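You operate a simulated robot arm through the tools that you are given. There is no shell and no other tool. Be economical: measure what you need, move in short steps, check, and stop when the job is done.

The job below is to be done with a simulated two-armed robot. You get a single attempt, and the scene is never put back.

## Task
Put two of the nozzle blocks from the coil bench top on the bottom deck of the kit trolley. Take the sachet from the shelf under the oil bench and put it on top of the steel block. Close the left tank door. Fetch the blue pin gauge and set it on top of the red tin. Put the measuring jug on the gauging bench top away on the grey shelf over the oil tank. Put one of the small cartons from the gauging bench top on the low shelf of the sorter six bench. Any order will do. Set down upright: nozzle block, measuring jug, small carton.

Only the result counts: the job must be done as asked and must still hold three seconds after the hand-in. Knocking over, shifting, dropping, spilling or breaking anything else fails it.

## Robot
Two 6-joint arms with two-finger parallel grippers on one trunk, on a base that drives. Base frame: it is fixed to the floor where the robot stands at the start and does not move with it; the origin is under the middle of the robot, x ahead of it, y to its left, z up; the surface under the hand at the start is at about z = 800. Units: mm, degrees, N and s.
The left shoulder is at the start at [280, 185, 1150], the right one opposite. With the tool pointing down near the work surface each hand reaches from about 500 to 920 mm from the robot's upright axis, wherever it stands, measured 20 degrees to its own side. Places, roughly: blue pin gauge [250, 4000, 750]; bottom deck of the kit trolley [-2900, -2700, 200]; grey shelf over the oil tank (53x18 cm) [1140, 820, 1400]; left tank door [1200, 3200, 400]; low shelf of the sorter six bench [-3400, 3400, 200]; measuring jug [500, 4500, 750]; nozzle block [500, 250, 750]; red tin [250, 4250, 750]; sachet [1000, 1000, 250]; small carton [500, 5250, 750]; steel block [1000, 250, 1250]. Payload 1.57 kg a hand.
The tool frame of a hand sits at the grasp point between the pads (the TCP): z along the fingers, y along the line on which they close. The tips reach 30 mm beyond it. Largest opening 80 mm; finger width 17, thickness 12; the body of the gripper, 40 by 82 mm, starts 80 mm behind the TCP.
Orientation is that of the tool frame in the base frame, as [roll, pitch, yaw] about the fixed x, y, z axes, in that order (R = Rz(yaw) Ry(pitch) Rx(roll)). With the fingers straight down and closing along the base's y, the tool's x points along the base's -x, its y along +y and its z along -z.

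## Interface
- The arms move only by the tool move_arm. It takes "left_plan", "right_plan" or both (then of equal length, played together; a hand with none holds still); each is a list of rows, each an object of numbers (a shift or turn left out is 0, a gripper value left out holds the last): "rx", "ry", "rz": the turn, a rotation vector about the tool's x, y, z in degrees; "tx", "ty", "tz": the shift along the tool's x, y, z in cm; "jaw": the gripper command, from -1 (fully open) to 1 (shut), values between in proportion. In form: [{"rx": .., "ry": .., "rz": .., "tx": .., "ty": .., "tz": .., "jaw": ..}, ...]. A call has 1 to 12 rows; each row shifts and turns the commanded pose from where the row before left it, along the tool's axes as they then stand. A row lasts 0.2 s, in which the tool goes at most 50 mm and 8.6 degrees; a call with a longer step from one row to the next is refused whole, and so is a gripper value outside its range. Where a pose cannot be reached the arm comes as near as it can. A force on the tool above 40 N (or 10 N above the force at the start of the call, whichever is more), or a blocked arm, ends the call early, and 0.2 s more pass. Each finger travels about 153 mm/s and halts on what it meets, pressing with about 32 N; the grip force reading is that of the motor and also rises with nothing between the fingers. The clock runs only during rows and for 0.2 s after the last one: add rows that do not move to give the fingers time. The reply holds the time, the measured pose of the TCP, the force on the tool along the base axes, the opening and the grip force, in the units named above and with some noise, with the torque about the TCP (base axes, N m) and any sound that the robot's microphone picked up.
- Cameras (640 x 400 px; columns grow to the right, rows downward): "scene" is now at [235.7, 35.5, 1623.7]; the picture's right is [0.42, -0.91, 0.00], its down [-0.55, -0.25, -0.80] and it looks along [0.73, 0.33, -0.60] (base axes); focal length 214 px, centre (320, 200). "left" rides on the left gripper at [72, 7, -122] in its tool frame; the picture's right is [-0.09, 1.00, 0.00], its down [-0.84, -0.08, -0.54] and it looks along [-0.54, -0.05, 0.84] (tool axes); focal length 238 px, centre (320, 200). "right" rides on the right gripper at [72, -7, -122] in its tool frame; the picture's right is [0.09, 1.00, 0.00], its down [-0.84, 0.08, -0.54] and it looks along [-0.54, 0.05, 0.84] (tool axes); focal length 238 px, centre (320, 200). There is no depth. A picture from a camera that has moved, and an enlarged one, comes with that camera's place and axes in the base frame and with its lens. The place of the scene camera against the robot may be out by one fixed shift of up to 18 mm in any direction.
- capture(camera): a new picture of that camera. The clock stands still meanwhile.
- lift_body(by): slides the trunk up (or, below 0, down) by that many mm; the arms and the scene camera ride with it, the base frame stays. It gives what a move gives, with no picture.
- roll_base(legs): drives the robot by 1 to 6 legs, each [ahead, turn to the left] in mm and degrees, along the robot's own axes; the way and the turn of a leg run together, so that a leg with both is an arc; at most 1500 mm and 180 degrees a leg. The arms and the cameras ride along, it lands a little off, and it stops where it bumps. It gives what a move gives.
- aim_head(pan, tilt): turns the head with the scene camera to pan (to the left, within 86 degrees either way) and tilt (down, from -29 to 69), counted from straight ahead of the robot. It gives what a move gives.
- enlarge(camera, box): a new picture of the part [left, top, right, bottom] of that camera's present view, enlarged. The clock stands still meanwhile.
- hand_in(): hands the job in; it is judged then, once.

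Go step by step. Nothing tells you exact positions but the pictures and the camera data: compare them with the known pose of the tool, close in by small moves and look again before you grip or let go. The budget is 196 turns and 176 pictures, counting those below and the enlarged ones. Unless the task says otherwise, let go and move clear before handing in.

The tools are called after "Emit:" by a JSON object that holds its "api" and its "payload". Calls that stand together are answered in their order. move_arm: Moves the arms, as the interface text tells. Its arguments: {"type":"object","properties":{"left_plan":{"type":"array","items":{"type":"object","properties":{"rx":{"type":"number"},"ry":{"type":"number"},"rz":{"type":"number"},"tx":{"type":"number"},"ty":{"type":"number"},"tz":{"type":"number"},"jaw":{"type":"number"}}}},"right_plan":{"type":"array","items":{"type":"object","properties":{"rx":{"type":"number"},"ry":{"type":"number"},"rz":{"type":"number"},"tx":{"type":"number"},"ty":{"type":"number"},"tz":{"type":"number"},"jaw":{"type":"number"}}}}},"required":[]} The other tools are called the same way: lift_body (by) slides the trunk up or down; roll_base (legs) drives the base; aim_head (pan, tilt) turns the head that bears the scene camera; capture (camera) takes a picture; enlarge (camera, box) takes an enlarged picture of a part of a camera's view; hand_in () hands the job in.

At the start:

```text
t: 0.0
left_ee_pos: [470.0, 386.7, 1500.5]
left_tool_rot: [180.0, -0.1, 180.0]
left_wrist_force: [-0.2, 0.6, -0.2]
left_torque: [0.02, -0.01, 0.01]
left_gripper_width: 80.0
left_gripper_force: 0.0
right_ee_pos: [607.2, -47.8, 1452.5]
right_tool_rot: [180.0, 0.0, 179.9]
right_wrist_force: [-0.3, 0.1, 0.4]
right_torque: [0.01, -0.04, 0.0]
right_gripper_width: 79.8
right_gripper_force: 0.0
trunk travel left (down, up): [-845.0, 145.0]
robot x, y, heading: [-0.9, -0.5, 0.1]
head pan, tilt: [24.7, 36.9]
```

scene: 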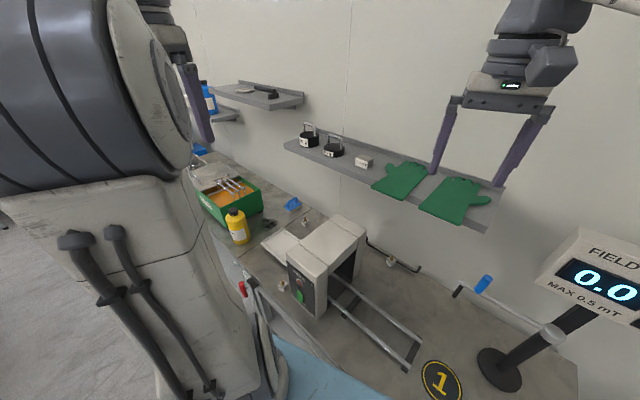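
right: 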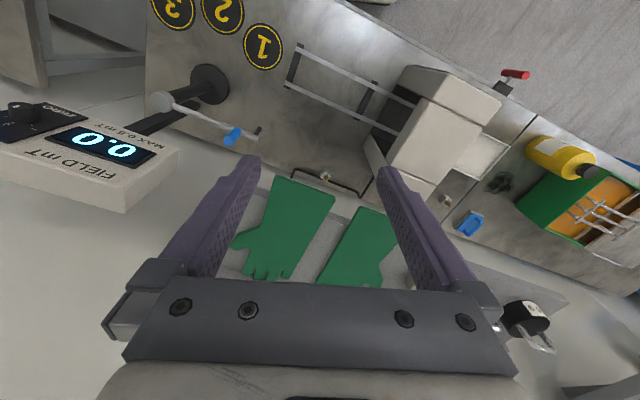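
left: 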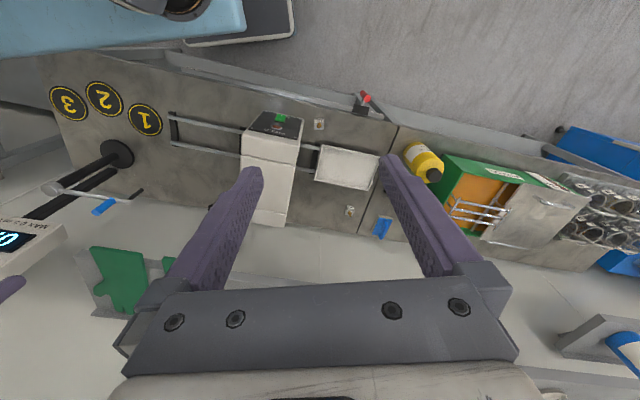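

I see a coil bench ahead with a shelf above it. I'll look around with the head first.

Emit:
{"api": "enlarge", "payload": {"camera": "scene", "box": [180, 60, 500, 260]}}

Emit:
{"api": "enlarge", "payload": {"camera": "left", "box": [230, 60, 550, 260]}}

```text
2.00 times, centred on (340, 160) of scene
camera zoom: at [235.7, 35.5, 1623.7], right [0.42, -0.91, 0.0], down [-0.55, -0.25, -0.8], along [0.73, 0.33, -0.6], focal length 429 px, centre (280, 280)
```

zoom: 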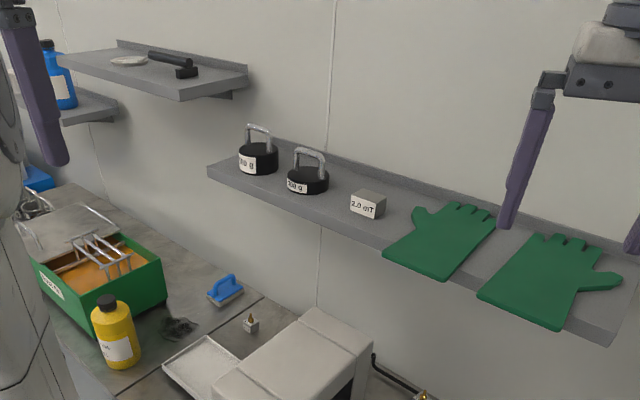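

```text
2.00 times, centred on (390, 160) of left
camera zoom: at [399.0, 394.1, 1623.8], right [0.09, 1.0, 0.0], down [0.84, -0.08, 0.54], along [0.54, -0.05, -0.84], focal length 477 px, centre (180, 280)
```

zoom: 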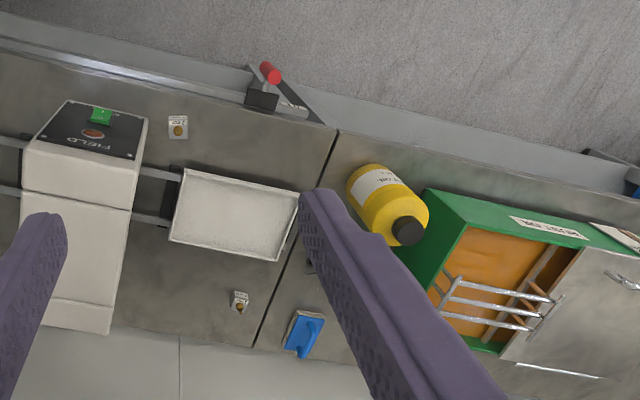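

I see nozzle block candidates: A in front of the machine near (627,370), B near (1017,469), and C by the wall. I'll take a wider view around.

Emit:
{"api": "aim_head", "payload": {"pan": 0, "tilt": 50}}

Emit:
{"api": "capture", "payload": {"camera": "scene"}}

Emit:
{"api": "aim_head", "payload": {"pan": 80, "tilt": 15}}

Emit:
{"api": "capture", "payload": {"camera": "scene"}}

Emit:
{"api": "aim_head", "payload": {"pan": -80, "tilt": 15}}

Emit:
{"api": "capture", "payload": {"camera": "scene"}}

```text
t: 0.9
left_ee_pos: [470.6, 387.2, 1500.1]
left_tool_rot: [180.0, 0.0, 179.9]
left_wrist_force: [-0.5, -0.7, -0.3]
left_torque: [-0.02, -0.02, 0.03]
left_gripper_width: 79.9
left_gripper_force: 0.1
right_ee_pos: [606.4, -47.7, 1453.8]
right_tool_rot: [-180.0, 0.0, -180.0]
right_wrist_force: [-0.2, -0.3, 0.1]
right_torque: [0.0, 0.07, -0.03]
right_gripper_width: 80.0
right_gripper_force: 0.1
trunk travel left (down, up): [-845.0, 145.0]
robot x, y, heading: [-1.2, -3.0, 0.0]
head pan, tilt: [0.0, 50.0]
```

```text
170 pictures are left
camera scene: at [233.6, -0.8, 1604.8], right [0.0, -1.0, 0.0], down [-0.77, 0.0, -0.64], along [0.64, 0.0, -0.77], focal length 214 px, centre (320, 200)
```

scene: 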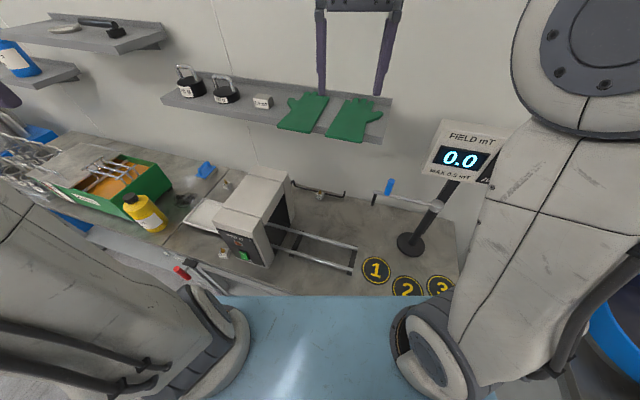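

```text
t: 2.4
left_ee_pos: [471.8, 386.7, 1499.0]
left_tool_rot: [-180.0, -0.1, 179.9]
left_wrist_force: [-0.4, 0.5, 0.0]
left_torque: [0.05, -0.01, -0.02]
left_gripper_width: 80.5
left_gripper_force: 0.0
right_ee_pos: [606.8, -48.1, 1453.0]
right_tool_rot: [180.0, 0.0, -180.0]
right_wrist_force: [0.0, -0.6, -0.2]
right_torque: [0.02, -0.01, 0.02]
right_gripper_width: 79.9
right_gripper_force: 0.0
trunk travel left (down, up): [-845.0, 145.0]
robot x, y, heading: [1.6, 1.8, -0.2]
head pan, tilt: [80.0, 15.0]
```

```text
169 pictures are left
camera scene: at [172.9, 91.1, 1658.5], right [0.98, -0.17, 0.0], down [-0.05, -0.26, -0.97], along [0.17, 0.95, -0.26], focal length 214 px, centre (320, 200)
```

scene: 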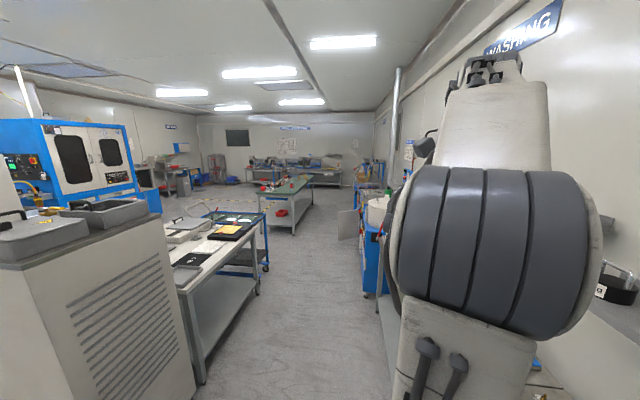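

```text
t: 4.9
left_ee_pos: [470.6, 386.5, 1500.1]
left_tool_rot: [180.0, 0.0, -180.0]
left_wrist_force: [0.0, 0.1, -0.5]
left_torque: [-0.04, -0.01, 0.04]
left_gripper_width: 79.8
left_gripper_force: 0.1
right_ee_pos: [606.4, -48.6, 1452.7]
right_tool_rot: [180.0, 0.0, -180.0]
right_wrist_force: [-0.1, -0.6, 0.3]
right_torque: [-0.01, 0.02, 0.01]
right_gripper_width: 79.9
right_gripper_force: 0.1
trunk travel left (down, up): [-845.0, 145.0]
robot x, y, heading: [0.0, 2.0, 0.2]
head pan, tilt: [-80.0, 15.0]
```

```text
168 pictures are left
camera scene: at [172.9, -92.8, 1658.5], right [-0.98, -0.17, 0.0], down [-0.05, 0.25, -0.97], along [0.17, -0.95, -0.26], focal length 214 px, centre (320, 200)
```

scene: 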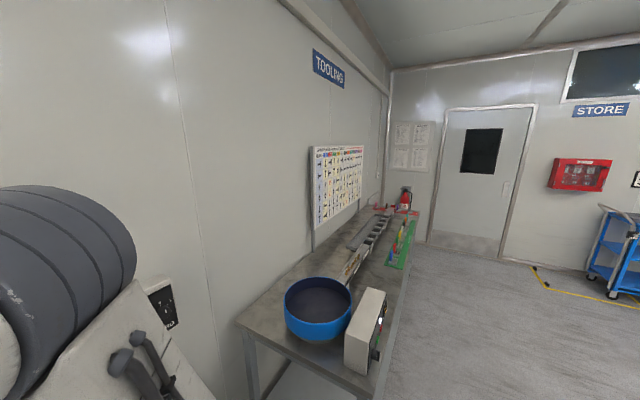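

The bench surface seems to be at z≈800. I'll zoom on the blocks from the front.

Emit:
{"api": "aim_head", "payload": {"pan": 10, "tilt": 45}}

Emit:
{"api": "enlarge", "payload": {"camera": "scene", "box": [220, 120, 480, 300]}}

Emit:
{"api": "enlarge", "payload": {"camera": "right", "box": [240, 40, 560, 240]}}

Emit:
{"api": "enlarge", "payload": {"camera": "scene", "box": [200, 60, 360, 160]}}

```text
t: 6.5
left_ee_pos: [470.8, 387.9, 1499.3]
left_tool_rot: [-180.0, 0.1, 179.9]
left_wrist_force: [0.5, 0.6, 0.1]
left_torque: [0.01, -0.02, 0.0]
left_gripper_width: 80.0
left_gripper_force: 0.0
right_ee_pos: [606.3, -48.8, 1452.5]
right_tool_rot: [180.0, 0.0, -180.0]
right_wrist_force: [0.3, -0.8, 0.4]
right_torque: [0.02, -0.02, 0.01]
right_gripper_width: 80.0
right_gripper_force: 0.0
trunk travel left (down, up): [-845.0, 145.0]
robot x, y, heading: [0.1, 0.2, -0.1]
head pan, tilt: [10.0, 45.0]
```

```text
2.22 times, centred on (350, 210) of scene
camera zoom: at [236.7, 13.2, 1611.7], right [0.17, -0.98, 0.0], down [-0.7, -0.12, -0.71], along [0.7, 0.12, -0.71], focal length 477 px, centre (253, 178)
```

zoom: 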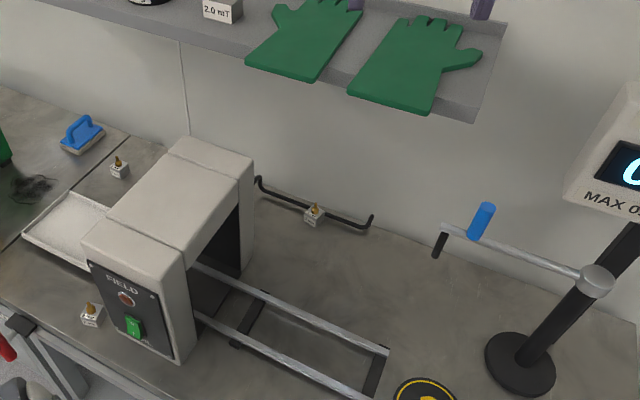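

```text
2.00 times, centred on (400, 140) of right
camera zoom: at [533.8, -55.6, 1574.8], right [-0.09, 1.0, 0.0], down [0.84, 0.08, 0.54], along [0.54, 0.05, -0.84], focal length 477 px, centre (160, 320)
```

zoom: 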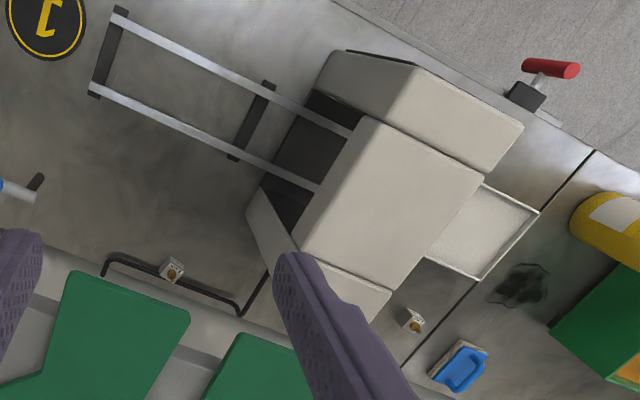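

```text
4.00 times, centred on (280, 110) of scene
camera zoom: at [236.7, 13.2, 1611.7], right [0.17, -0.98, 0.0], down [-0.7, -0.12, -0.71], along [0.7, 0.12, -0.71], focal length 858 px, centre (480, 560)
```

zoom: 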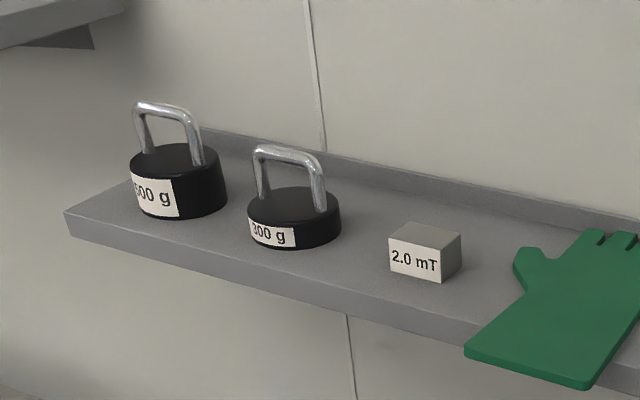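

Block A stands free at the front left of the machine; I'll lower the left hand over it and look.

Emit:
{"api": "move_arm", "payload": {"left_plan": [{"tz": 4.5, "tx": -1.2, "ty": -0.12, "jaw": -1}, {"tz": 4.5, "tx": -1.2, "ty": -0.12}, {"tz": 4.5, "tx": -1.2, "ty": -0.12}, {"tz": 4.5, "tx": -1.2, "ty": -0.12}, {"tz": 4.5, "tx": -1.2, "ty": -0.12}, {"tz": 4.5, "tx": -1.2, "ty": -0.12}, {"tz": 4.5, "tx": -1.2, "ty": -0.12}, {"tz": 4.5, "tx": -1.2, "ty": -0.12}, {"tz": 4.5, "tx": -1.2, "ty": -0.12}, {"tz": 4.5, "tx": -1.2, "ty": -0.12}]}}

Emit:
{"api": "capture", "payload": {"camera": "left"}}

```text
t: 8.8
left_ee_pos: [587.4, 373.3, 1057.6]
left_tool_rot: [-179.9, -0.2, 180.0]
left_wrist_force: [-3.9, -1.3, 9.3]
left_torque: [-0.48, -0.11, -0.21]
left_gripper_width: 80.0
left_gripper_force: 0.0
right_ee_pos: [606.2, -48.1, 1452.4]
right_tool_rot: [180.0, 0.1, 180.0]
right_wrist_force: [0.5, -0.3, 0.2]
right_torque: [0.0, 0.03, 0.03]
right_gripper_width: 80.3
right_gripper_force: 0.1
trunk travel left (down, up): [-845.0, 145.0]
robot x, y, heading: [-2.0, 1.5, 0.1]
head pan, tilt: [10.0, 45.0]
stopped in row 10 (left hand): the force on the tool passed its limit at 65 N (the readings are from after the stop); the commanded pose is now the measured one
```

```text
164 pictures are left
camera left: at [515.9, 380.6, 1181.2], right [0.09, 1.0, 0.0], down [0.84, -0.08, 0.54], along [0.54, -0.05, -0.84], focal length 238 px, centre (320, 200)
```

left: 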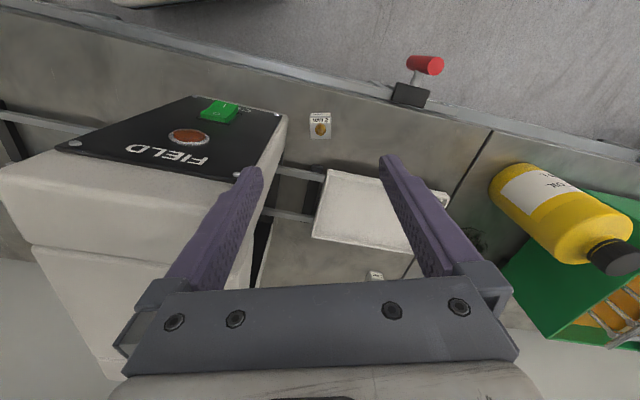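

The finger touched the machine's top (z≈1027), so the machine is taller than I thought. I'll lift, turn the tool 90° so it closes along x, and check that the machine didn't shift.

Emit:
{"api": "move_arm", "payload": {"left_plan": [{"tz": -4}, {"tz": -3, "rz": 8.2}, {"rz": 8.2, "ty": 0.0}, {"rz": 8.2}, {"rz": 8.2}, {"rz": 8.2}, {"rz": 8.2}, {"rz": 8.2}, {"rz": 8.2}, {"rz": 8.2}, {"rz": 8.2}, {"rz": 8.2}]}}

Emit:
{"api": "enlarge", "payload": {"camera": "scene", "box": [220, 120, 480, 300]}}

```text
t: 11.4
left_ee_pos: [586.7, 373.4, 1124.7]
left_tool_rot: [-179.9, 0.1, 89.6]
left_wrist_force: [-1.1, 0.3, -0.5]
left_torque: [-0.02, 0.04, -0.01]
left_gripper_width: 79.7
left_gripper_force: 0.0
right_ee_pos: [606.6, -48.6, 1453.2]
right_tool_rot: [180.0, -0.1, 180.0]
right_wrist_force: [0.1, 0.0, -0.3]
right_torque: [0.02, 0.04, -0.05]
right_gripper_width: 80.1
right_gripper_force: 0.1
trunk travel left (down, up): [-845.0, 145.0]
robot x, y, heading: [-1.3, -4.0, 0.3]
head pan, tilt: [10.0, 45.0]
```

```text
2.22 times, centred on (350, 210) of scene
camera zoom: at [236.7, 13.3, 1611.7], right [0.17, -0.98, 0.0], down [-0.7, -0.12, -0.71], along [0.7, 0.12, -0.71], focal length 477 px, centre (253, 178)
```

zoom: 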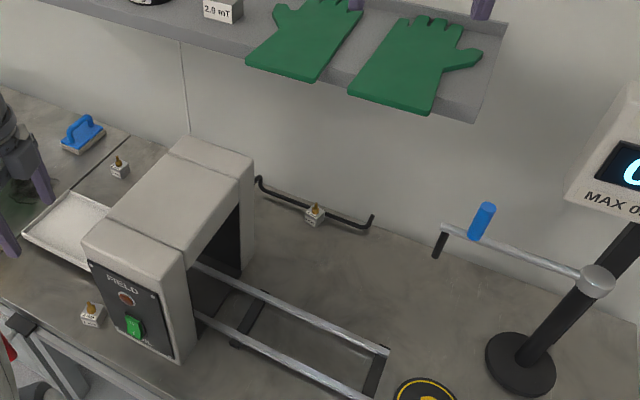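

The machine hasn't moved. Next I'll tilt the tool so the gripper body leans away from it.

Emit:
{"api": "move_arm", "payload": {"left_plan": [{"ty": 2.3, "tx": 2.0}, {"ry": -7}, {"ry": -7}, {"ry": -6}]}}

Emit:
{"api": "capture", "payload": {"camera": "left"}}

```text
t: 12.4
left_ee_pos: [610.1, 393.3, 1126.7]
left_tool_rot: [-179.8, 20.2, 89.7]
left_wrist_force: [-0.1, -0.4, 0.5]
left_torque: [0.02, -0.02, 0.0]
left_gripper_width: 79.7
left_gripper_force: 0.0
right_ee_pos: [607.2, -49.0, 1453.0]
right_tool_rot: [-180.0, 0.0, 180.0]
right_wrist_force: [-0.5, 0.7, 0.1]
right_torque: [-0.03, -0.01, 0.03]
right_gripper_width: 80.1
right_gripper_force: 0.0
trunk travel left (down, up): [-845.0, 145.0]
robot x, y, heading: [-1.2, 0.2, -0.0]
head pan, tilt: [10.0, 45.0]
```

```text
162 pictures are left
camera left: at [618.6, 503.4, 1218.2], right [1.0, -0.09, 0.03], down [-0.08, -0.6, 0.8], along [-0.06, -0.8, -0.6], focal length 238 px, centre (320, 200)
```

left: 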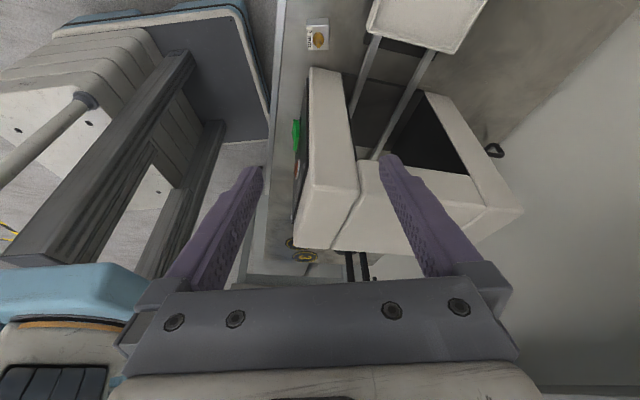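

Block A is at about (612,367), with some 30 mm clear to the machine. I'll descend to just above it.

Emit:
{"api": "move_arm", "payload": {"left_plan": [{"tx": 1.3, "tz": 4.36, "ty": 0.2}, {"tx": 1.3, "tz": 4.36}, {"tx": 1.3, "tz": 4.36}, {"tx": 1.3, "tz": 4.36}, {"tx": 1.3, "tz": 4.36}]}}

Emit:
{"api": "capture", "payload": {"camera": "left"}}

```text
t: 13.6
left_ee_pos: [614.4, 380.2, 894.8]
left_tool_rot: [-179.9, 20.0, 89.6]
left_wrist_force: [-0.2, -0.1, 0.0]
left_torque: [0.0, 0.01, -0.01]
left_gripper_width: 79.9
left_gripper_force: 0.0
right_ee_pos: [606.0, -49.0, 1453.5]
right_tool_rot: [180.0, 0.0, 180.0]
right_wrist_force: [0.6, -0.4, 0.1]
right_torque: [0.03, 0.0, 0.0]
right_gripper_width: 79.9
right_gripper_force: 0.0
trunk travel left (down, up): [-845.0, 145.0]
robot x, y, heading: [1.6, 2.1, -0.0]
head pan, tilt: [10.0, 45.0]
```

```text
161 pictures are left
camera left: at [620.8, 489.7, 986.4], right [1.0, -0.09, 0.03], down [-0.08, -0.6, 0.8], along [-0.06, -0.79, -0.6], focal length 238 px, centre (320, 200)
```

left: 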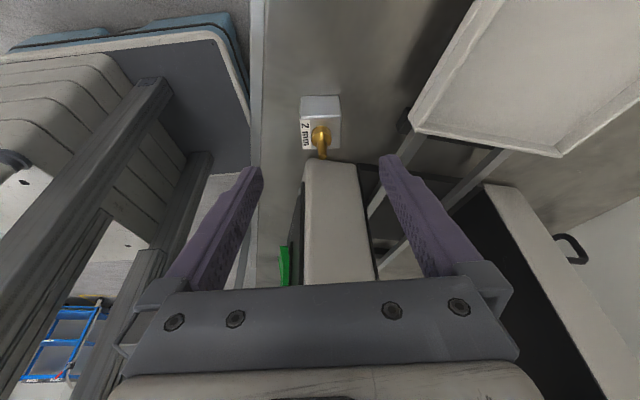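

The block is a 30 mm cube at about (617,370). I'll go down and grip it.

Emit:
{"api": "move_arm", "payload": {"left_plan": [{"tx": 0.9, "tz": 2.8, "ty": 0.3}, {"tx": 0.9, "tz": 2.7}, {}, {"jaw": 0}, {"jaw": 0.6}, {"jaw": 0.6}, {"jaw": 0.6}]}}

Emit:
{"api": "capture", "payload": {"camera": "left"}}

```text
t: 15.2
left_ee_pos: [614.7, 376.9, 838.3]
left_tool_rot: [-179.8, 20.2, 89.8]
left_wrist_force: [-0.5, 0.0, -0.8]
left_torque: [-0.03, 0.02, 0.04]
left_gripper_width: 31.2
left_gripper_force: 32.1
right_ee_pos: [607.8, -48.2, 1452.2]
right_tool_rot: [179.9, 0.0, -180.0]
right_wrist_force: [-0.3, 0.2, -1.0]
right_torque: [-0.03, 0.0, -0.01]
right_gripper_width: 80.2
right_gripper_force: 0.2
trunk travel left (down, up): [-845.0, 145.0]
robot x, y, heading: [-5.8, 1.5, -0.1]
head pan, tilt: [10.0, 45.0]
```

```text
160 pictures are left
camera left: at [622.7, 486.6, 930.0], right [1.0, -0.09, 0.03], down [-0.08, -0.6, 0.8], along [-0.06, -0.8, -0.6], focal length 238 px, centre (320, 200)
```

left: 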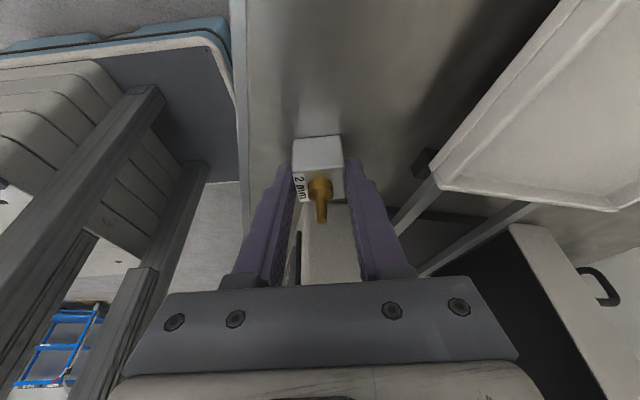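

Block A is gripped (31 mm). I'll lift it clear, then ease the robot forward.

Emit:
{"api": "move_arm", "payload": {"left_plan": [{"tx": -0.85, "tz": -2.4}, {"tx": -1.7, "tz": -4.65}, {"tx": -1.7, "tz": -4.65}, {"tx": -1.7, "tz": -4.65}, {"tx": -1.7, "tz": -4.65}, {"tx": -1.7, "tz": -4.65}, {"tx": -1.7, "tz": -4.65}]}}

Emit:
{"api": "aim_head", "payload": {"pan": 15, "tilt": 69}}

Emit:
{"api": "capture", "payload": {"camera": "scene"}}

Emit:
{"api": "capture", "payload": {"camera": "right"}}

Emit:
{"api": "capture", "payload": {"camera": "left"}}

```text
t: 16.8
left_ee_pos: [614.5, 377.9, 1164.6]
left_tool_rot: [-179.8, 20.1, 89.7]
left_wrist_force: [0.0, 0.3, 0.5]
left_torque: [-0.03, 0.03, -0.02]
left_gripper_width: 16.0
left_gripper_force: 0.0
right_ee_pos: [607.0, -48.5, 1452.7]
right_tool_rot: [180.0, 0.1, -179.9]
right_wrist_force: [0.0, 0.2, 0.5]
right_torque: [0.01, -0.01, 0.05]
right_gripper_width: 80.2
right_gripper_force: 0.0
trunk travel left (down, up): [-845.0, 145.0]
robot x, y, heading: [-0.1, 0.2, 0.0]
head pan, tilt: [10.0, 45.0]
```

```text
t: 17.7
left_ee_pos: [614.7, 377.5, 1163.1]
left_tool_rot: [-179.8, 20.1, 89.8]
left_wrist_force: [0.0, -0.4, -0.2]
left_torque: [-0.02, 0.0, 0.01]
left_gripper_width: 15.9
left_gripper_force: 0.2
right_ee_pos: [607.7, -48.6, 1453.4]
right_tool_rot: [179.9, 0.0, -179.9]
right_wrist_force: [-0.1, -1.4, 0.3]
right_torque: [0.04, 0.03, -0.03]
right_gripper_width: 79.8
right_gripper_force: 0.1
trunk travel left (down, up): [-845.0, 145.0]
robot x, y, heading: [-1.0, -3.7, 0.0]
head pan, tilt: [15.0, 68.8]
```

```text
159 pictures are left
camera scene: at [210.7, 13.7, 1582.9], right [0.26, -0.97, 0.0], down [-0.9, -0.24, -0.36], along [0.35, 0.09, -0.93], focal length 214 px, centre (320, 200)
```

scene: 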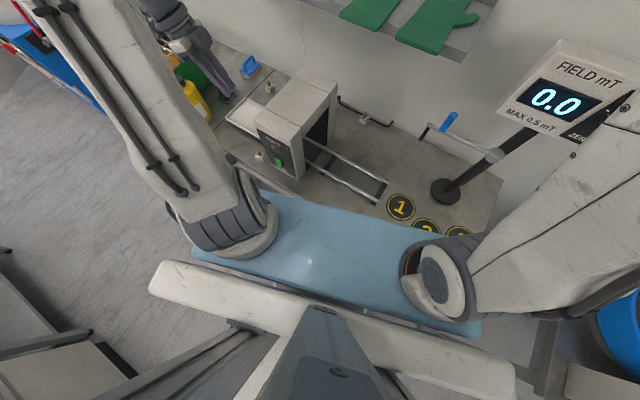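

```text
158 pictures are left
camera right: at [534.0, -55.4, 1574.7], right [-0.09, 1.0, 0.0], down [0.84, 0.08, 0.54], along [0.54, 0.05, -0.84], focal length 238 px, centre (320, 200)
```

right: 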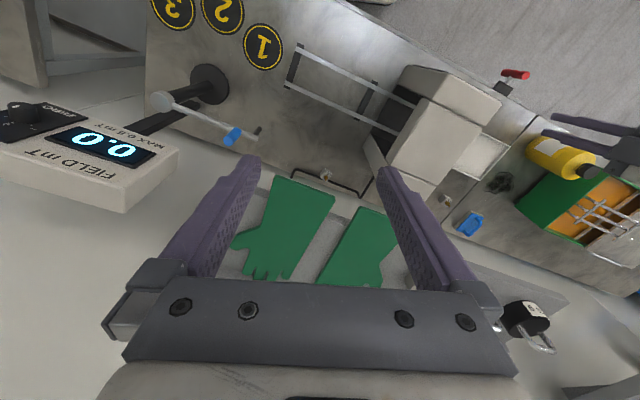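

```text
157 pictures are left
camera left: at [622.5, 487.4, 1254.7], right [1.0, -0.09, 0.03], down [-0.08, -0.6, 0.8], along [-0.06, -0.8, -0.6], focal length 238 px, centre (320, 200)
```

left: 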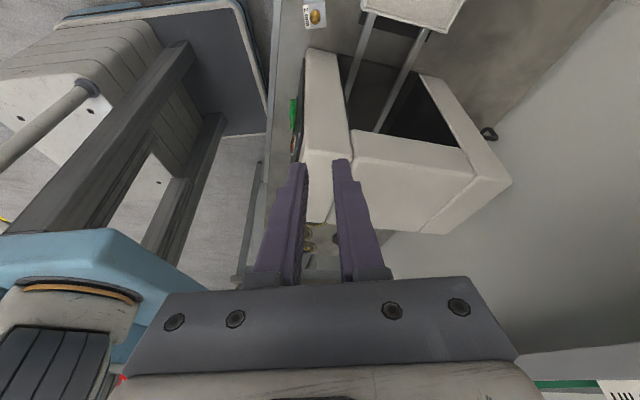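

The block slipped out; it still stands upright where it was. I'll regrip lower with the full jaw command and lift gently.

Emit:
{"api": "move_arm", "payload": {"left_plan": [{"jaw": -1}, {"tx": 1.7, "tz": 4.65}, {"tx": 1.7, "tz": 4.65}, {"tx": 1.7, "tz": 4.65}, {"tx": 1.7, "tz": 4.65}, {"tx": 1.7, "tz": 4.65, "ty": 0.2}, {"tx": 1.7, "tz": 4.65}, {"tx": 0.6, "tz": 1.6}, {"tx": 0.5, "tz": 1.4}, {}]}}

Emit:
{"api": "capture", "payload": {"camera": "left"}}

```text
t: 19.9
left_ee_pos: [615.1, 379.1, 835.0]
left_tool_rot: [-179.9, 20.1, 89.8]
left_wrist_force: [-1.1, -0.4, -0.7]
left_torque: [0.02, 0.0, -0.03]
left_gripper_width: 80.1
left_gripper_force: 0.1
right_ee_pos: [606.9, -47.2, 1452.8]
right_tool_rot: [180.0, 0.0, -180.0]
right_wrist_force: [0.3, -0.5, -0.1]
right_torque: [-0.01, 0.01, 0.03]
right_gripper_width: 80.3
right_gripper_force: 0.0
trunk travel left (down, up): [-845.0, 145.0]
robot x, y, heading: [1.9, 2.2, 0.1]
head pan, tilt: [15.0, 68.8]
```

```text
156 pictures are left
camera left: at [624.4, 487.9, 926.5], right [1.0, -0.09, 0.03], down [-0.08, -0.6, 0.8], along [-0.06, -0.8, -0.6], focal length 238 px, centre (320, 200)
```

left: 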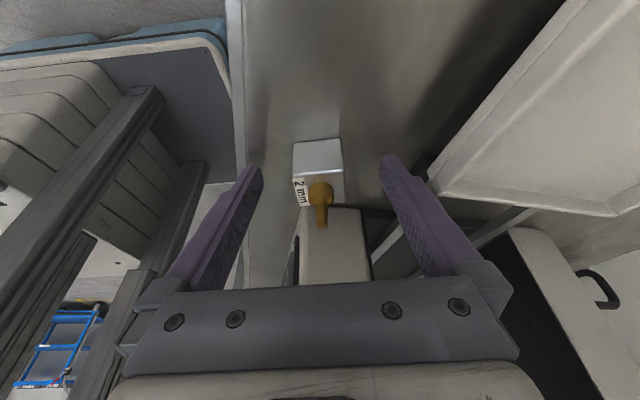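

Emit:
{"api": "move_arm", "payload": {"left_plan": [{"tx": 0.1, "tz": 0.28}, {"jaw": 0.2}, {"jaw": 1}, {"jaw": 1}, {"jaw": 1}, {"jaw": 1}, {"tx": -0.17, "tz": -0.47}, {"tx": -0.34, "tz": -0.94}, {"tx": -0.34, "tz": -0.94}, {}]}}

Emit:
{"api": "capture", "payload": {"camera": "left"}}

```text
t: 22.1
left_ee_pos: [617.4, 377.9, 857.0]
left_tool_rot: [-179.8, 20.0, 89.7]
left_wrist_force: [-0.1, -0.4, -1.5]
left_torque: [-0.01, 0.0, 0.02]
left_gripper_width: 31.1
left_gripper_force: 32.0
right_ee_pos: [607.7, -48.3, 1452.7]
right_tool_rot: [180.0, 0.0, -180.0]
right_wrist_force: [0.0, -0.2, 0.7]
right_torque: [-0.04, -0.02, -0.01]
right_gripper_width: 80.3
right_gripper_force: 0.2
trunk travel left (down, up): [-845.0, 145.0]
robot x, y, heading: [0.5, -0.2, -0.1]
head pan, tilt: [15.0, 68.8]
```

```text
155 pictures are left
camera left: at [625.2, 487.6, 948.5], right [1.0, -0.09, 0.03], down [-0.08, -0.6, 0.8], along [-0.06, -0.8, -0.6], focal length 238 px, centre (320, 200)
```

left: 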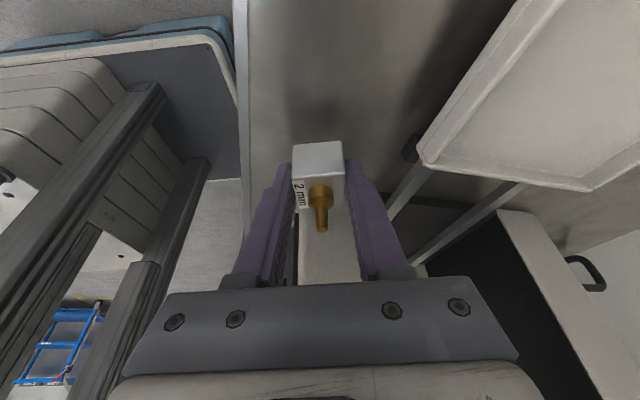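

It holds. I'll lift on slowly.

Emit:
{"api": "move_arm", "payload": {"left_plan": [{"tx": -0.7, "tz": -1.9}, {"tx": -1, "tz": -2.8}, {"tx": -1, "tz": -2.8}, {"tx": -1, "tz": -2.8}, {"tx": -1, "tz": -2.8}, {"tx": -1, "tz": -2.8}, {"tx": -1, "tz": -2.8}, {"tx": -1, "tz": -2.8}, {"tx": -1, "tz": -2.8}, {"tx": -1, "tz": -2.8}, {"tx": -0.7, "tz": -1.9}, {}]}}

Emit:
{"api": "roll_base", "payload": {"legs": [[60, 0]]}}

Emit:
{"api": "capture", "payload": {"camera": "left"}}

Emit:
{"api": "capture", "payload": {"camera": "scene"}}

```text
t: 24.7
left_ee_pos: [617.9, 382.0, 1164.8]
left_tool_rot: [-179.9, 20.0, 89.8]
left_wrist_force: [0.1, -0.8, -0.4]
left_torque: [0.0, 0.0, -0.01]
left_gripper_width: 31.0
left_gripper_force: 32.0
right_ee_pos: [607.6, -48.1, 1452.9]
right_tool_rot: [-179.9, -0.1, -180.0]
right_wrist_force: [0.1, 0.2, 0.0]
right_torque: [-0.01, -0.03, 0.0]
right_gripper_width: 80.3
right_gripper_force: 0.0
trunk travel left (down, up): [-845.0, 145.0]
robot x, y, heading: [0.4, -1.0, -0.2]
head pan, tilt: [15.0, 68.8]
```

```text
t: 25.6
left_ee_pos: [651.0, 380.3, 1164.7]
left_tool_rot: [-179.8, 20.1, 89.4]
left_wrist_force: [-0.2, -0.1, -1.8]
left_torque: [0.02, 0.02, 0.0]
left_gripper_width: 31.3
left_gripper_force: 32.6
right_ee_pos: [637.7, -50.3, 1452.8]
right_tool_rot: [-179.9, -0.1, 179.5]
right_wrist_force: [0.2, 0.2, 0.1]
right_torque: [-0.01, 0.04, 0.02]
right_gripper_width: 79.8
right_gripper_force: 0.0
trunk travel left (down, up): [-845.0, 145.0]
robot x, y, heading: [32.0, -0.2, -0.6]
head pan, tilt: [15.0, 68.8]
stopped in leg 1: the robot was blocked; the commanded pose is now the measured one
```

```text
154 pictures are left
camera left: at [660.1, 489.5, 1255.8], right [0.99, -0.1, 0.03], down [-0.08, -0.6, 0.8], along [-0.06, -0.79, -0.6], focal length 238 px, centre (320, 200)
```

left: 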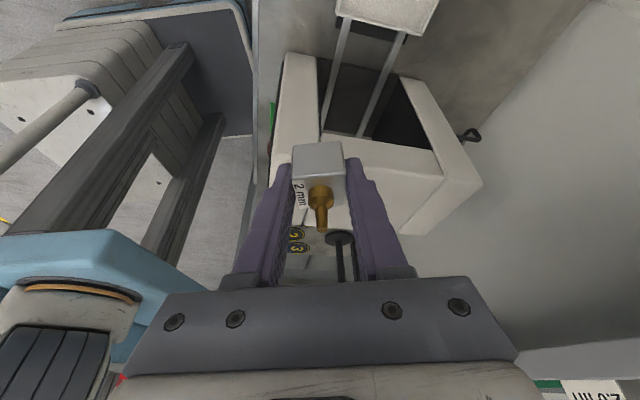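

```text
153 pictures are left
camera scene: at [240.7, 16.1, 1582.8], right [0.25, -0.97, 0.0], down [-0.9, -0.23, -0.36], along [0.35, 0.09, -0.93], focal length 214 px, centre (320, 200)
```

scene: 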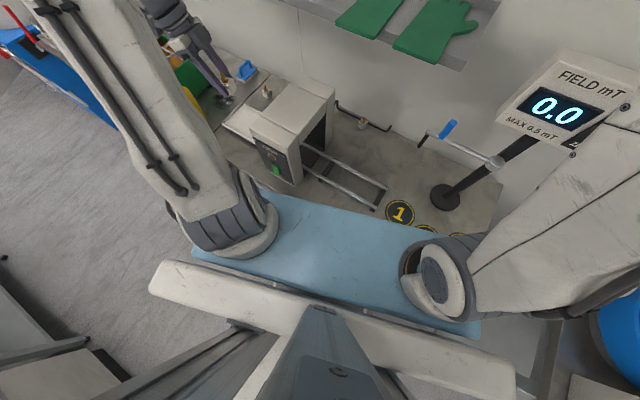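

Block A is in hand. The robot is as near as it gets to the bench (axis at x=32). Next, the right hand for block C near (920,0): I'll pitch the tool forward 40° and come in below the shelf.

Emit:
{"api": "move_arm", "payload": {"right_plan": [{"ry": -8}, {"ry": -8}, {"ry": -8}, {"ry": -8}, {"ry": -8}, {"tx": 2.16, "tz": 3.67, "ty": 0.45}, {"tx": 2.16, "tz": 3.67, "ty": 0.45}, {"tx": 2.16, "tz": 3.67, "ty": 0.45}, {"tx": 2.16, "tz": 3.67, "ty": 0.45}, {"tx": 2.16, "tz": 3.67, "ty": 0.45}, {"tx": 2.16, "tz": 3.67, "ty": 0.45}]}}

Emit:
{"api": "capture", "payload": {"camera": "right"}}

Emit:
{"api": "capture", "payload": {"camera": "scene"}}

```text
t: 28.0
left_ee_pos: [650.9, 380.5, 1164.7]
left_tool_rot: [-179.8, 20.0, 89.3]
left_wrist_force: [-1.0, -0.3, -0.6]
left_torque: [0.03, 0.01, 0.02]
left_gripper_width: 31.1
left_gripper_force: 32.4
right_ee_pos: [678.7, -23.9, 1197.5]
right_tool_rot: [-179.9, 39.7, 179.5]
right_wrist_force: [0.9, 0.0, 0.3]
right_torque: [0.02, 0.0, 0.0]
right_gripper_width: 80.0
right_gripper_force: 0.0
trunk travel left (down, up): [-845.0, 145.0]
robot x, y, heading: [29.9, 3.4, -0.6]
head pan, tilt: [15.0, 68.8]
```

```text
152 pictures are left
camera right: at [543.7, -30.0, 1245.5], right [-0.06, 1.0, -0.06], down [0.3, 0.08, 0.95], along [0.95, 0.04, -0.3], focal length 238 px, centre (320, 200)
```

right: 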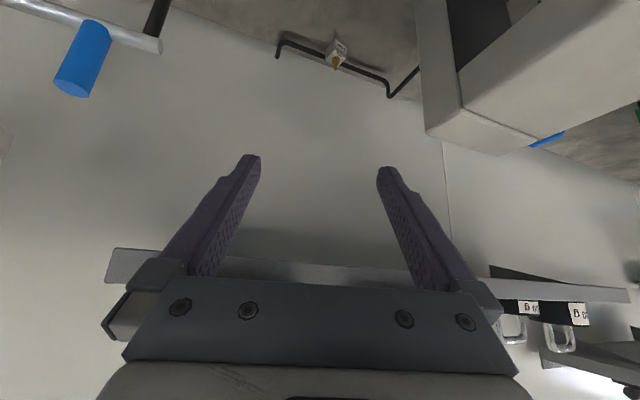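

```text
151 pictures are left
camera scene: at [240.2, 16.1, 1582.8], right [0.25, -0.97, 0.0], down [-0.9, -0.23, -0.36], along [0.35, 0.09, -0.93], focal length 214 px, centre (320, 200)
```

scene: 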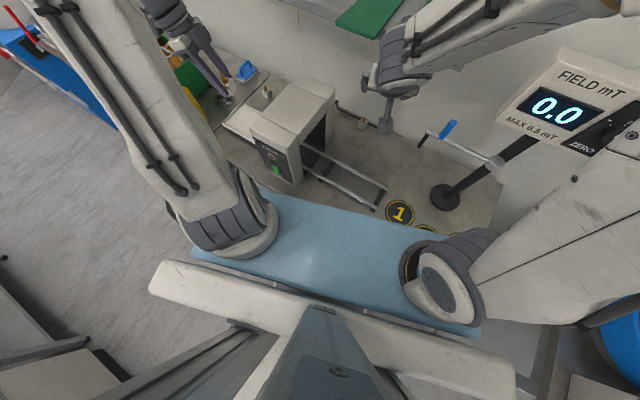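

C is at about (915,0). I'll go to the pre-grasp point.

Emit:
{"api": "move_arm", "payload": {"right_plan": [{"tx": 0.8, "tz": 4.4, "ty": 0.3}, {"tx": 0.8, "tz": 4.4, "ty": 0.3}, {"tx": 0.8, "tz": 4.4, "ty": 0.3}, {"tx": 0.8, "tz": 4.4, "ty": 0.3}, {"tx": 0.8, "tz": 4.4, "ty": 0.3}, {"tx": 0.8, "tz": 4.4, "ty": 0.3}, {"tx": 0.8, "tz": 4.4, "ty": 0.3}, {"tx": 0.8, "tz": 4.4, "ty": 0.3}, {}]}}

Emit:
{"api": "capture", "payload": {"camera": "right"}}

```text
t: 30.0
left_ee_pos: [650.7, 379.4, 1164.1]
left_tool_rot: [-179.8, 20.0, 89.4]
left_wrist_force: [0.8, -0.1, -1.1]
left_torque: [-0.01, 0.0, 0.0]
left_gripper_width: 31.2
left_gripper_force: 32.2
right_ee_pos: [854.6, -2.9, 886.3]
right_tool_rot: [-179.9, 39.7, 179.6]
right_wrist_force: [-0.9, 0.1, -0.3]
right_torque: [-0.01, 0.05, 0.01]
right_gripper_width: 79.9
right_gripper_force: 0.0
trunk travel left (down, up): [-845.0, 145.0]
robot x, y, heading: [25.6, 3.8, -0.7]
head pan, tilt: [15.0, 68.8]
```

```text
150 pictures are left
camera right: at [720.2, -7.5, 934.1], right [-0.06, 1.0, -0.06], down [0.3, 0.08, 0.95], along [0.95, 0.04, -0.3], focal length 238 px, centre (320, 200)
```

right: 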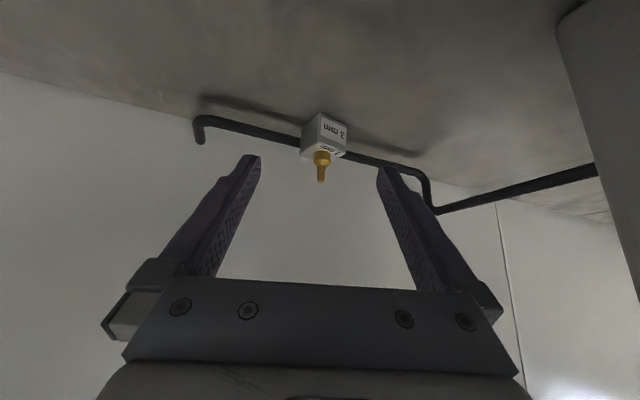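

Block C is turned about 22° clockwise. I'll align the gripper and take one more look.

Emit:
{"api": "move_arm", "payload": {"right_plan": [{"rx": 4.7, "rz": 5.63}, {"rx": 4.7, "rz": 5.63}, {"rx": 4.7, "rz": 5.63}, {"tx": 0.5, "ty": 2.34, "tz": 1.7}, {}]}}

Emit:
{"api": "capture", "payload": {"camera": "right"}}

```text
t: 31.2
left_ee_pos: [651.2, 381.1, 1163.9]
left_tool_rot: [-179.7, 20.1, 89.2]
left_wrist_force: [0.2, -0.1, -0.5]
left_torque: [-0.01, 0.02, -0.06]
left_gripper_width: 31.1
left_gripper_force: 32.4
right_ee_pos: [871.1, 17.0, 872.1]
right_tool_rot: [-179.9, 39.9, 157.7]
right_wrist_force: [-0.6, -0.2, 0.2]
right_torque: [0.05, -0.03, 0.0]
right_gripper_width: 80.1
right_gripper_force: 0.0
trunk travel left (down, up): [-845.0, 145.0]
robot x, y, heading: [30.5, 4.3, -0.3]
head pan, tilt: [15.0, 68.8]
```

```text
149 pictures are left
camera right: at [743.9, 62.1, 919.2], right [0.32, 0.95, -0.06], down [0.3, -0.04, 0.95], along [0.9, -0.32, -0.3], focal length 238 px, centre (320, 200)
```

right: 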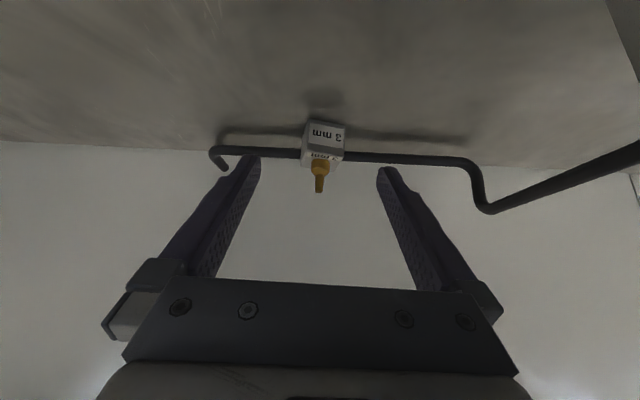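

It is aligned, with the rail just behind the block. I'll advance and grip.

Emit:
{"api": "move_arm", "payload": {"right_plan": [{"tz": 2, "ty": -0.05, "tx": 0.1}, {"tz": 2, "ty": -0.05}, {"tz": 1.1}, {"jaw": 0.2}, {"jaw": 1}, {"jaw": 1}, {"jaw": 1}, {"jaw": 1}]}}

Emit:
{"api": "capture", "payload": {"camera": "right"}}

```text
t: 33.0
left_ee_pos: [651.0, 380.8, 1165.6]
left_tool_rot: [-179.8, 20.1, 89.3]
left_wrist_force: [-0.3, 0.4, -0.9]
left_torque: [0.02, -0.03, 0.0]
left_gripper_width: 31.1
left_gripper_force: 32.2
right_ee_pos: [899.0, 4.4, 832.6]
right_tool_rot: [-180.0, 39.9, 157.6]
right_wrist_force: [0.3, 0.1, 2.3]
right_torque: [0.05, -0.09, 0.01]
right_gripper_width: 31.4
right_gripper_force: 32.5
trunk travel left (down, up): [-845.0, 145.0]
robot x, y, heading: [26.4, 4.3, -0.5]
head pan, tilt: [15.0, 68.8]
```

```text
148 pictures are left
camera right: at [771.6, 48.8, 879.5], right [0.32, 0.95, -0.06], down [0.3, -0.04, 0.95], along [0.9, -0.32, -0.3], focal length 238 px, centre (320, 200)
```

right: 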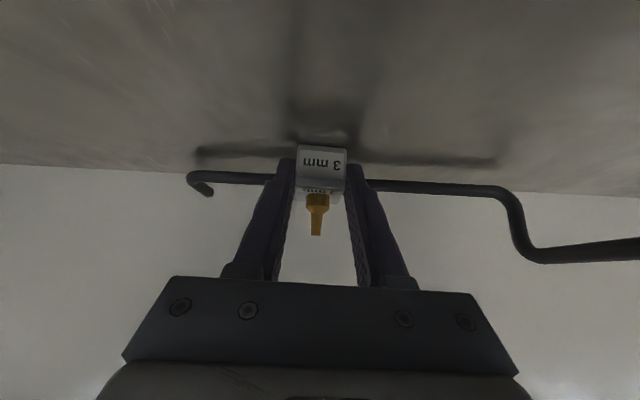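

Gripped. I'll lift it gently and retreat.

Emit:
{"api": "move_arm", "payload": {"right_plan": [{"tx": -0.3, "tz": -0.4}, {"tx": -0.65, "tz": -0.77}, {"tx": -1.3, "tz": -1.5}, {"tx": -1.6, "tz": -1.9}, {"tx": -1.6, "tz": -1.9}, {"tx": -1.6, "tz": -1.9}, {"tx": 0.3, "ty": -0.6, "tz": -1.5}, {"tx": 0.68, "ty": -1.26, "tz": -3}, {"tx": 0.68, "ty": -1.26, "tz": -3}, {"tx": 0.68, "ty": -1.26, "tz": -3}, {"tx": 0.68, "ty": -1.26, "tz": -3}, {"tx": 0.68, "ty": -1.26, "tz": -3}]}}

Emit:
{"api": "capture", "payload": {"camera": "right"}}

```text
t: 35.6
left_ee_pos: [650.5, 380.1, 1164.9]
left_tool_rot: [-179.7, 20.1, 89.3]
left_wrist_force: [0.7, -0.1, -0.8]
left_torque: [-0.01, 0.01, 0.01]
left_gripper_width: 31.2
left_gripper_force: 31.2
right_ee_pos: [748.9, -10.4, 1046.9]
right_tool_rot: [-179.9, 39.9, 157.6]
right_wrist_force: [-0.7, -0.5, -1.3]
right_torque: [0.03, 0.06, 0.0]
right_gripper_width: 30.9
right_gripper_force: 31.7
trunk travel left (down, up): [-845.0, 145.0]
robot x, y, heading: [26.3, 3.4, -0.7]
head pan, tilt: [15.0, 68.8]
```

```text
147 pictures are left
camera right: at [621.7, 34.3, 1094.6], right [0.32, 0.95, -0.06], down [0.3, -0.04, 0.95], along [0.9, -0.32, -0.3], focal length 238 px, centre (320, 200)
```

right: 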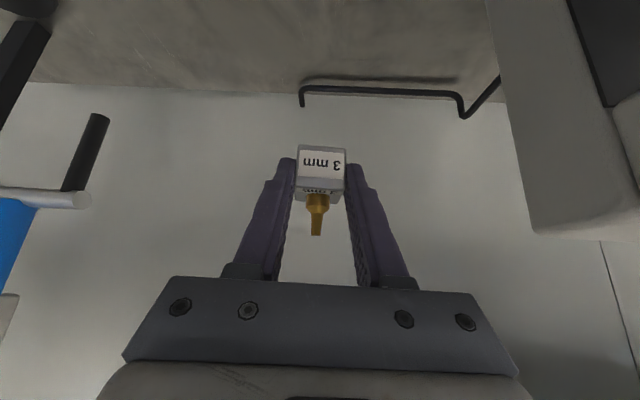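

Both blocks are in hand. I'll draw the right hand in, back away from the bench, and look at the floor around.

Emit:
{"api": "roll_base", "payload": {"legs": [[-350, 0]]}}

Emit:
{"api": "aim_head", "payload": {"pan": 86, "tilt": 25}}

Emit:
{"api": "capture", "payload": {"camera": "scene"}}

Emit:
{"api": "aim_head", "payload": {"pan": -86, "tilt": 25}}

Emit:
{"api": "capture", "payload": {"camera": "scene"}}

```text
t: 37.8
left_ee_pos: [302.9, 385.7, 1163.6]
left_tool_rot: [-179.8, 20.1, 89.7]
left_wrist_force: [0.3, 0.8, -1.1]
left_torque: [-0.02, 0.01, 0.03]
left_gripper_width: 31.3
left_gripper_force: 32.3
right_ee_pos: [403.2, -3.2, 1047.5]
right_tool_rot: [-179.9, 39.8, 158.0]
right_wrist_force: [0.5, -0.1, -1.5]
right_torque: [-0.01, 0.04, 0.0]
right_gripper_width: 31.1
right_gripper_force: 32.4
trunk travel left (down, up): [-845.0, 145.0]
robot x, y, heading: [-315.1, 5.0, 0.1]
head pan, tilt: [15.0, 68.8]
```

```text
t: 39.3
left_ee_pos: [302.6, 385.6, 1164.3]
left_tool_rot: [-179.8, 20.1, 89.8]
left_wrist_force: [-0.1, 0.5, -0.8]
left_torque: [0.01, 0.01, 0.0]
left_gripper_width: 31.1
left_gripper_force: 32.2
right_ee_pos: [403.5, -3.8, 1047.0]
right_tool_rot: [-179.8, 39.9, 158.0]
right_wrist_force: [0.5, 0.4, -1.1]
right_torque: [0.0, 0.02, 0.0]
right_gripper_width: 31.3
right_gripper_force: 32.1
trunk travel left (down, up): [-845.0, 145.0]
robot x, y, heading: [-314.5, 7.2, -0.2]
head pan, tilt: [85.9, 25.0]
```

```text
146 pictures are left
camera scene: at [-153.3, 96.7, 1642.2], right [1.0, -0.07, 0.0], down [-0.03, -0.42, -0.91], along [0.07, 0.9, -0.42], focal length 214 px, centre (320, 200)
```

scene: 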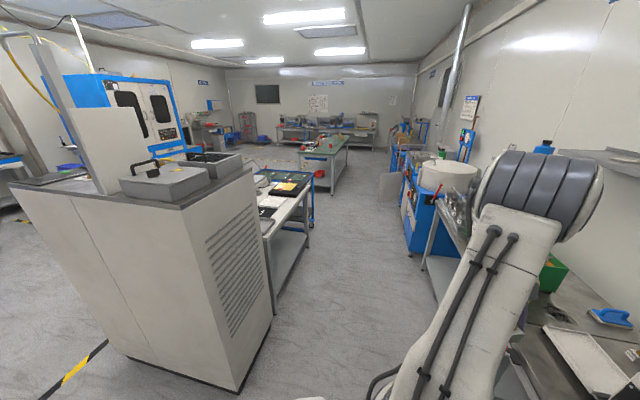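

```text
t: 41.9
left_ee_pos: [300.6, 386.6, 1164.5]
left_tool_rot: [-179.8, 20.1, 89.7]
left_wrist_force: [-0.7, 0.6, -0.3]
left_torque: [-0.03, -0.02, 0.02]
left_gripper_width: 31.3
left_gripper_force: 31.7
right_ee_pos: [402.4, -3.2, 1047.0]
right_tool_rot: [-179.8, 39.9, 158.0]
right_wrist_force: [0.0, 0.5, -0.7]
right_torque: [-0.02, 0.03, -0.02]
right_gripper_width: 31.1
right_gripper_force: 32.0
trunk travel left (down, up): [-845.0, 145.0]
robot x, y, heading: [-312.8, 4.4, -0.1]
head pan, tilt: [-85.9, 25.0]
```

```text
145 pictures are left
camera scene: at [-153.4, -87.1, 1642.3], right [-1.0, -0.07, 0.0], down [-0.03, 0.42, -0.91], along [0.06, -0.9, -0.42], focal length 214 px, centre (320, 200)
```

scene: 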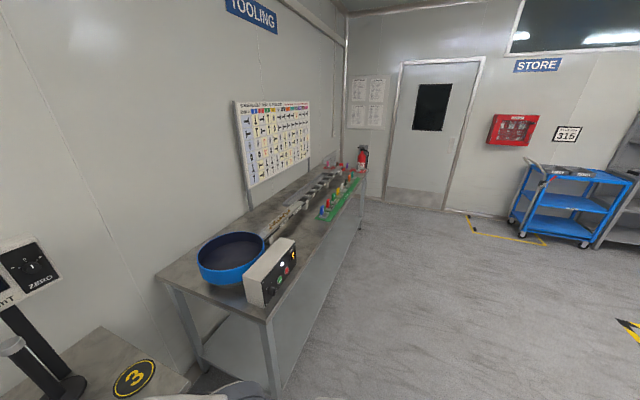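

The trolley is visible at the far right. I'll zoom on it.

Emit:
{"api": "enlarge", "payload": {"camera": "scene", "box": [480, 140, 640, 260]}}

```text
3.33 times, centred on (560, 200) of scene
camera zoom: at [-153.4, -87.1, 1642.3], right [-1.0, -0.07, 0.0], down [-0.03, 0.42, -0.91], along [0.06, -0.9, -0.42], focal length 715 px, centre (-480, 200)
```

zoom: 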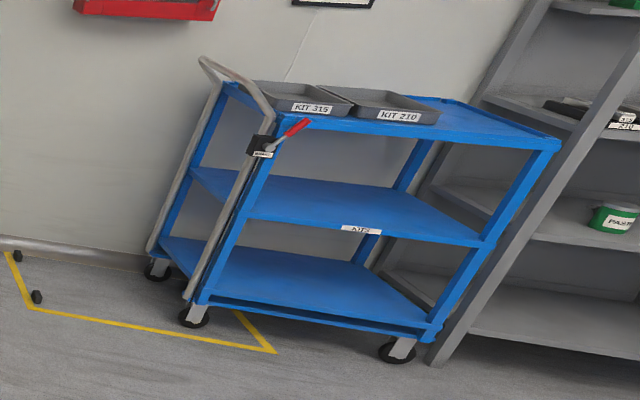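

The trolley's long side faces us, at about (-3210,-2580), with the outward normal (0.36,0.93). I'll drive most of the way and look.

Emit:
{"api": "roll_base", "payload": {"legs": [[0, -146], [1500, 0], [700, 0]]}}

Emit:
{"api": "aim_head", "payload": {"pan": 20, "tilt": 25}}

Emit:
{"api": "capture", "payload": {"camera": "scene"}}

```text
t: 58.8
left_ee_pos: [-2515.2, -1740.7, 1166.3]
left_tool_rot: [-179.7, 20.1, -58.9]
left_wrist_force: [-0.1, -0.7, -2.2]
left_torque: [-0.03, 0.0, -0.02]
left_gripper_width: 31.1
left_gripper_force: 32.2
right_ee_pos: [-2805.2, -1461.5, 1046.5]
right_tool_rot: [-179.9, 39.9, 9.4]
right_wrist_force: [-0.4, 0.6, -0.8]
right_torque: [-0.01, -0.04, 0.01]
right_gripper_width: 31.1
right_gripper_force: 32.3
trunk travel left (down, up): [-845.0, 145.0]
robot x, y, heading: [-2188.2, -1092.9, -148.4]
head pan, tilt: [-85.9, 25.0]
```

```text
t: 60.6
left_ee_pos: [-2515.5, -1740.9, 1164.6]
left_tool_rot: [-179.7, 20.2, -58.9]
left_wrist_force: [0.2, 0.1, -1.0]
left_torque: [0.01, 0.01, 0.01]
left_gripper_width: 31.0
left_gripper_force: 32.0
right_ee_pos: [-2803.8, -1462.0, 1046.6]
right_tool_rot: [-179.9, 39.9, 9.3]
right_wrist_force: [-0.3, 0.2, -1.5]
right_torque: [0.0, -0.02, 0.01]
right_gripper_width: 31.2
right_gripper_force: 31.9
trunk travel left (down, up): [-845.0, 145.0]
robot x, y, heading: [-2186.1, -1095.4, -148.6]
head pan, tilt: [20.0, 25.0]
```

```text
143 pictures are left
camera scene: at [-2383.9, -1250.8, 1642.2], right [-0.78, 0.62, 0.0], down [0.26, 0.33, -0.91], along [-0.57, -0.71, -0.42], focal length 214 px, centre (320, 200)
```

scene: 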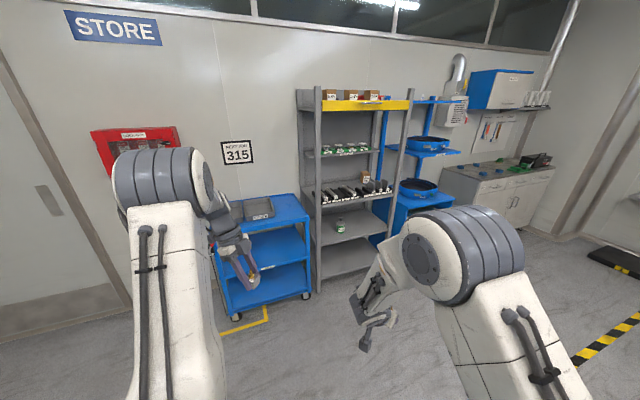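

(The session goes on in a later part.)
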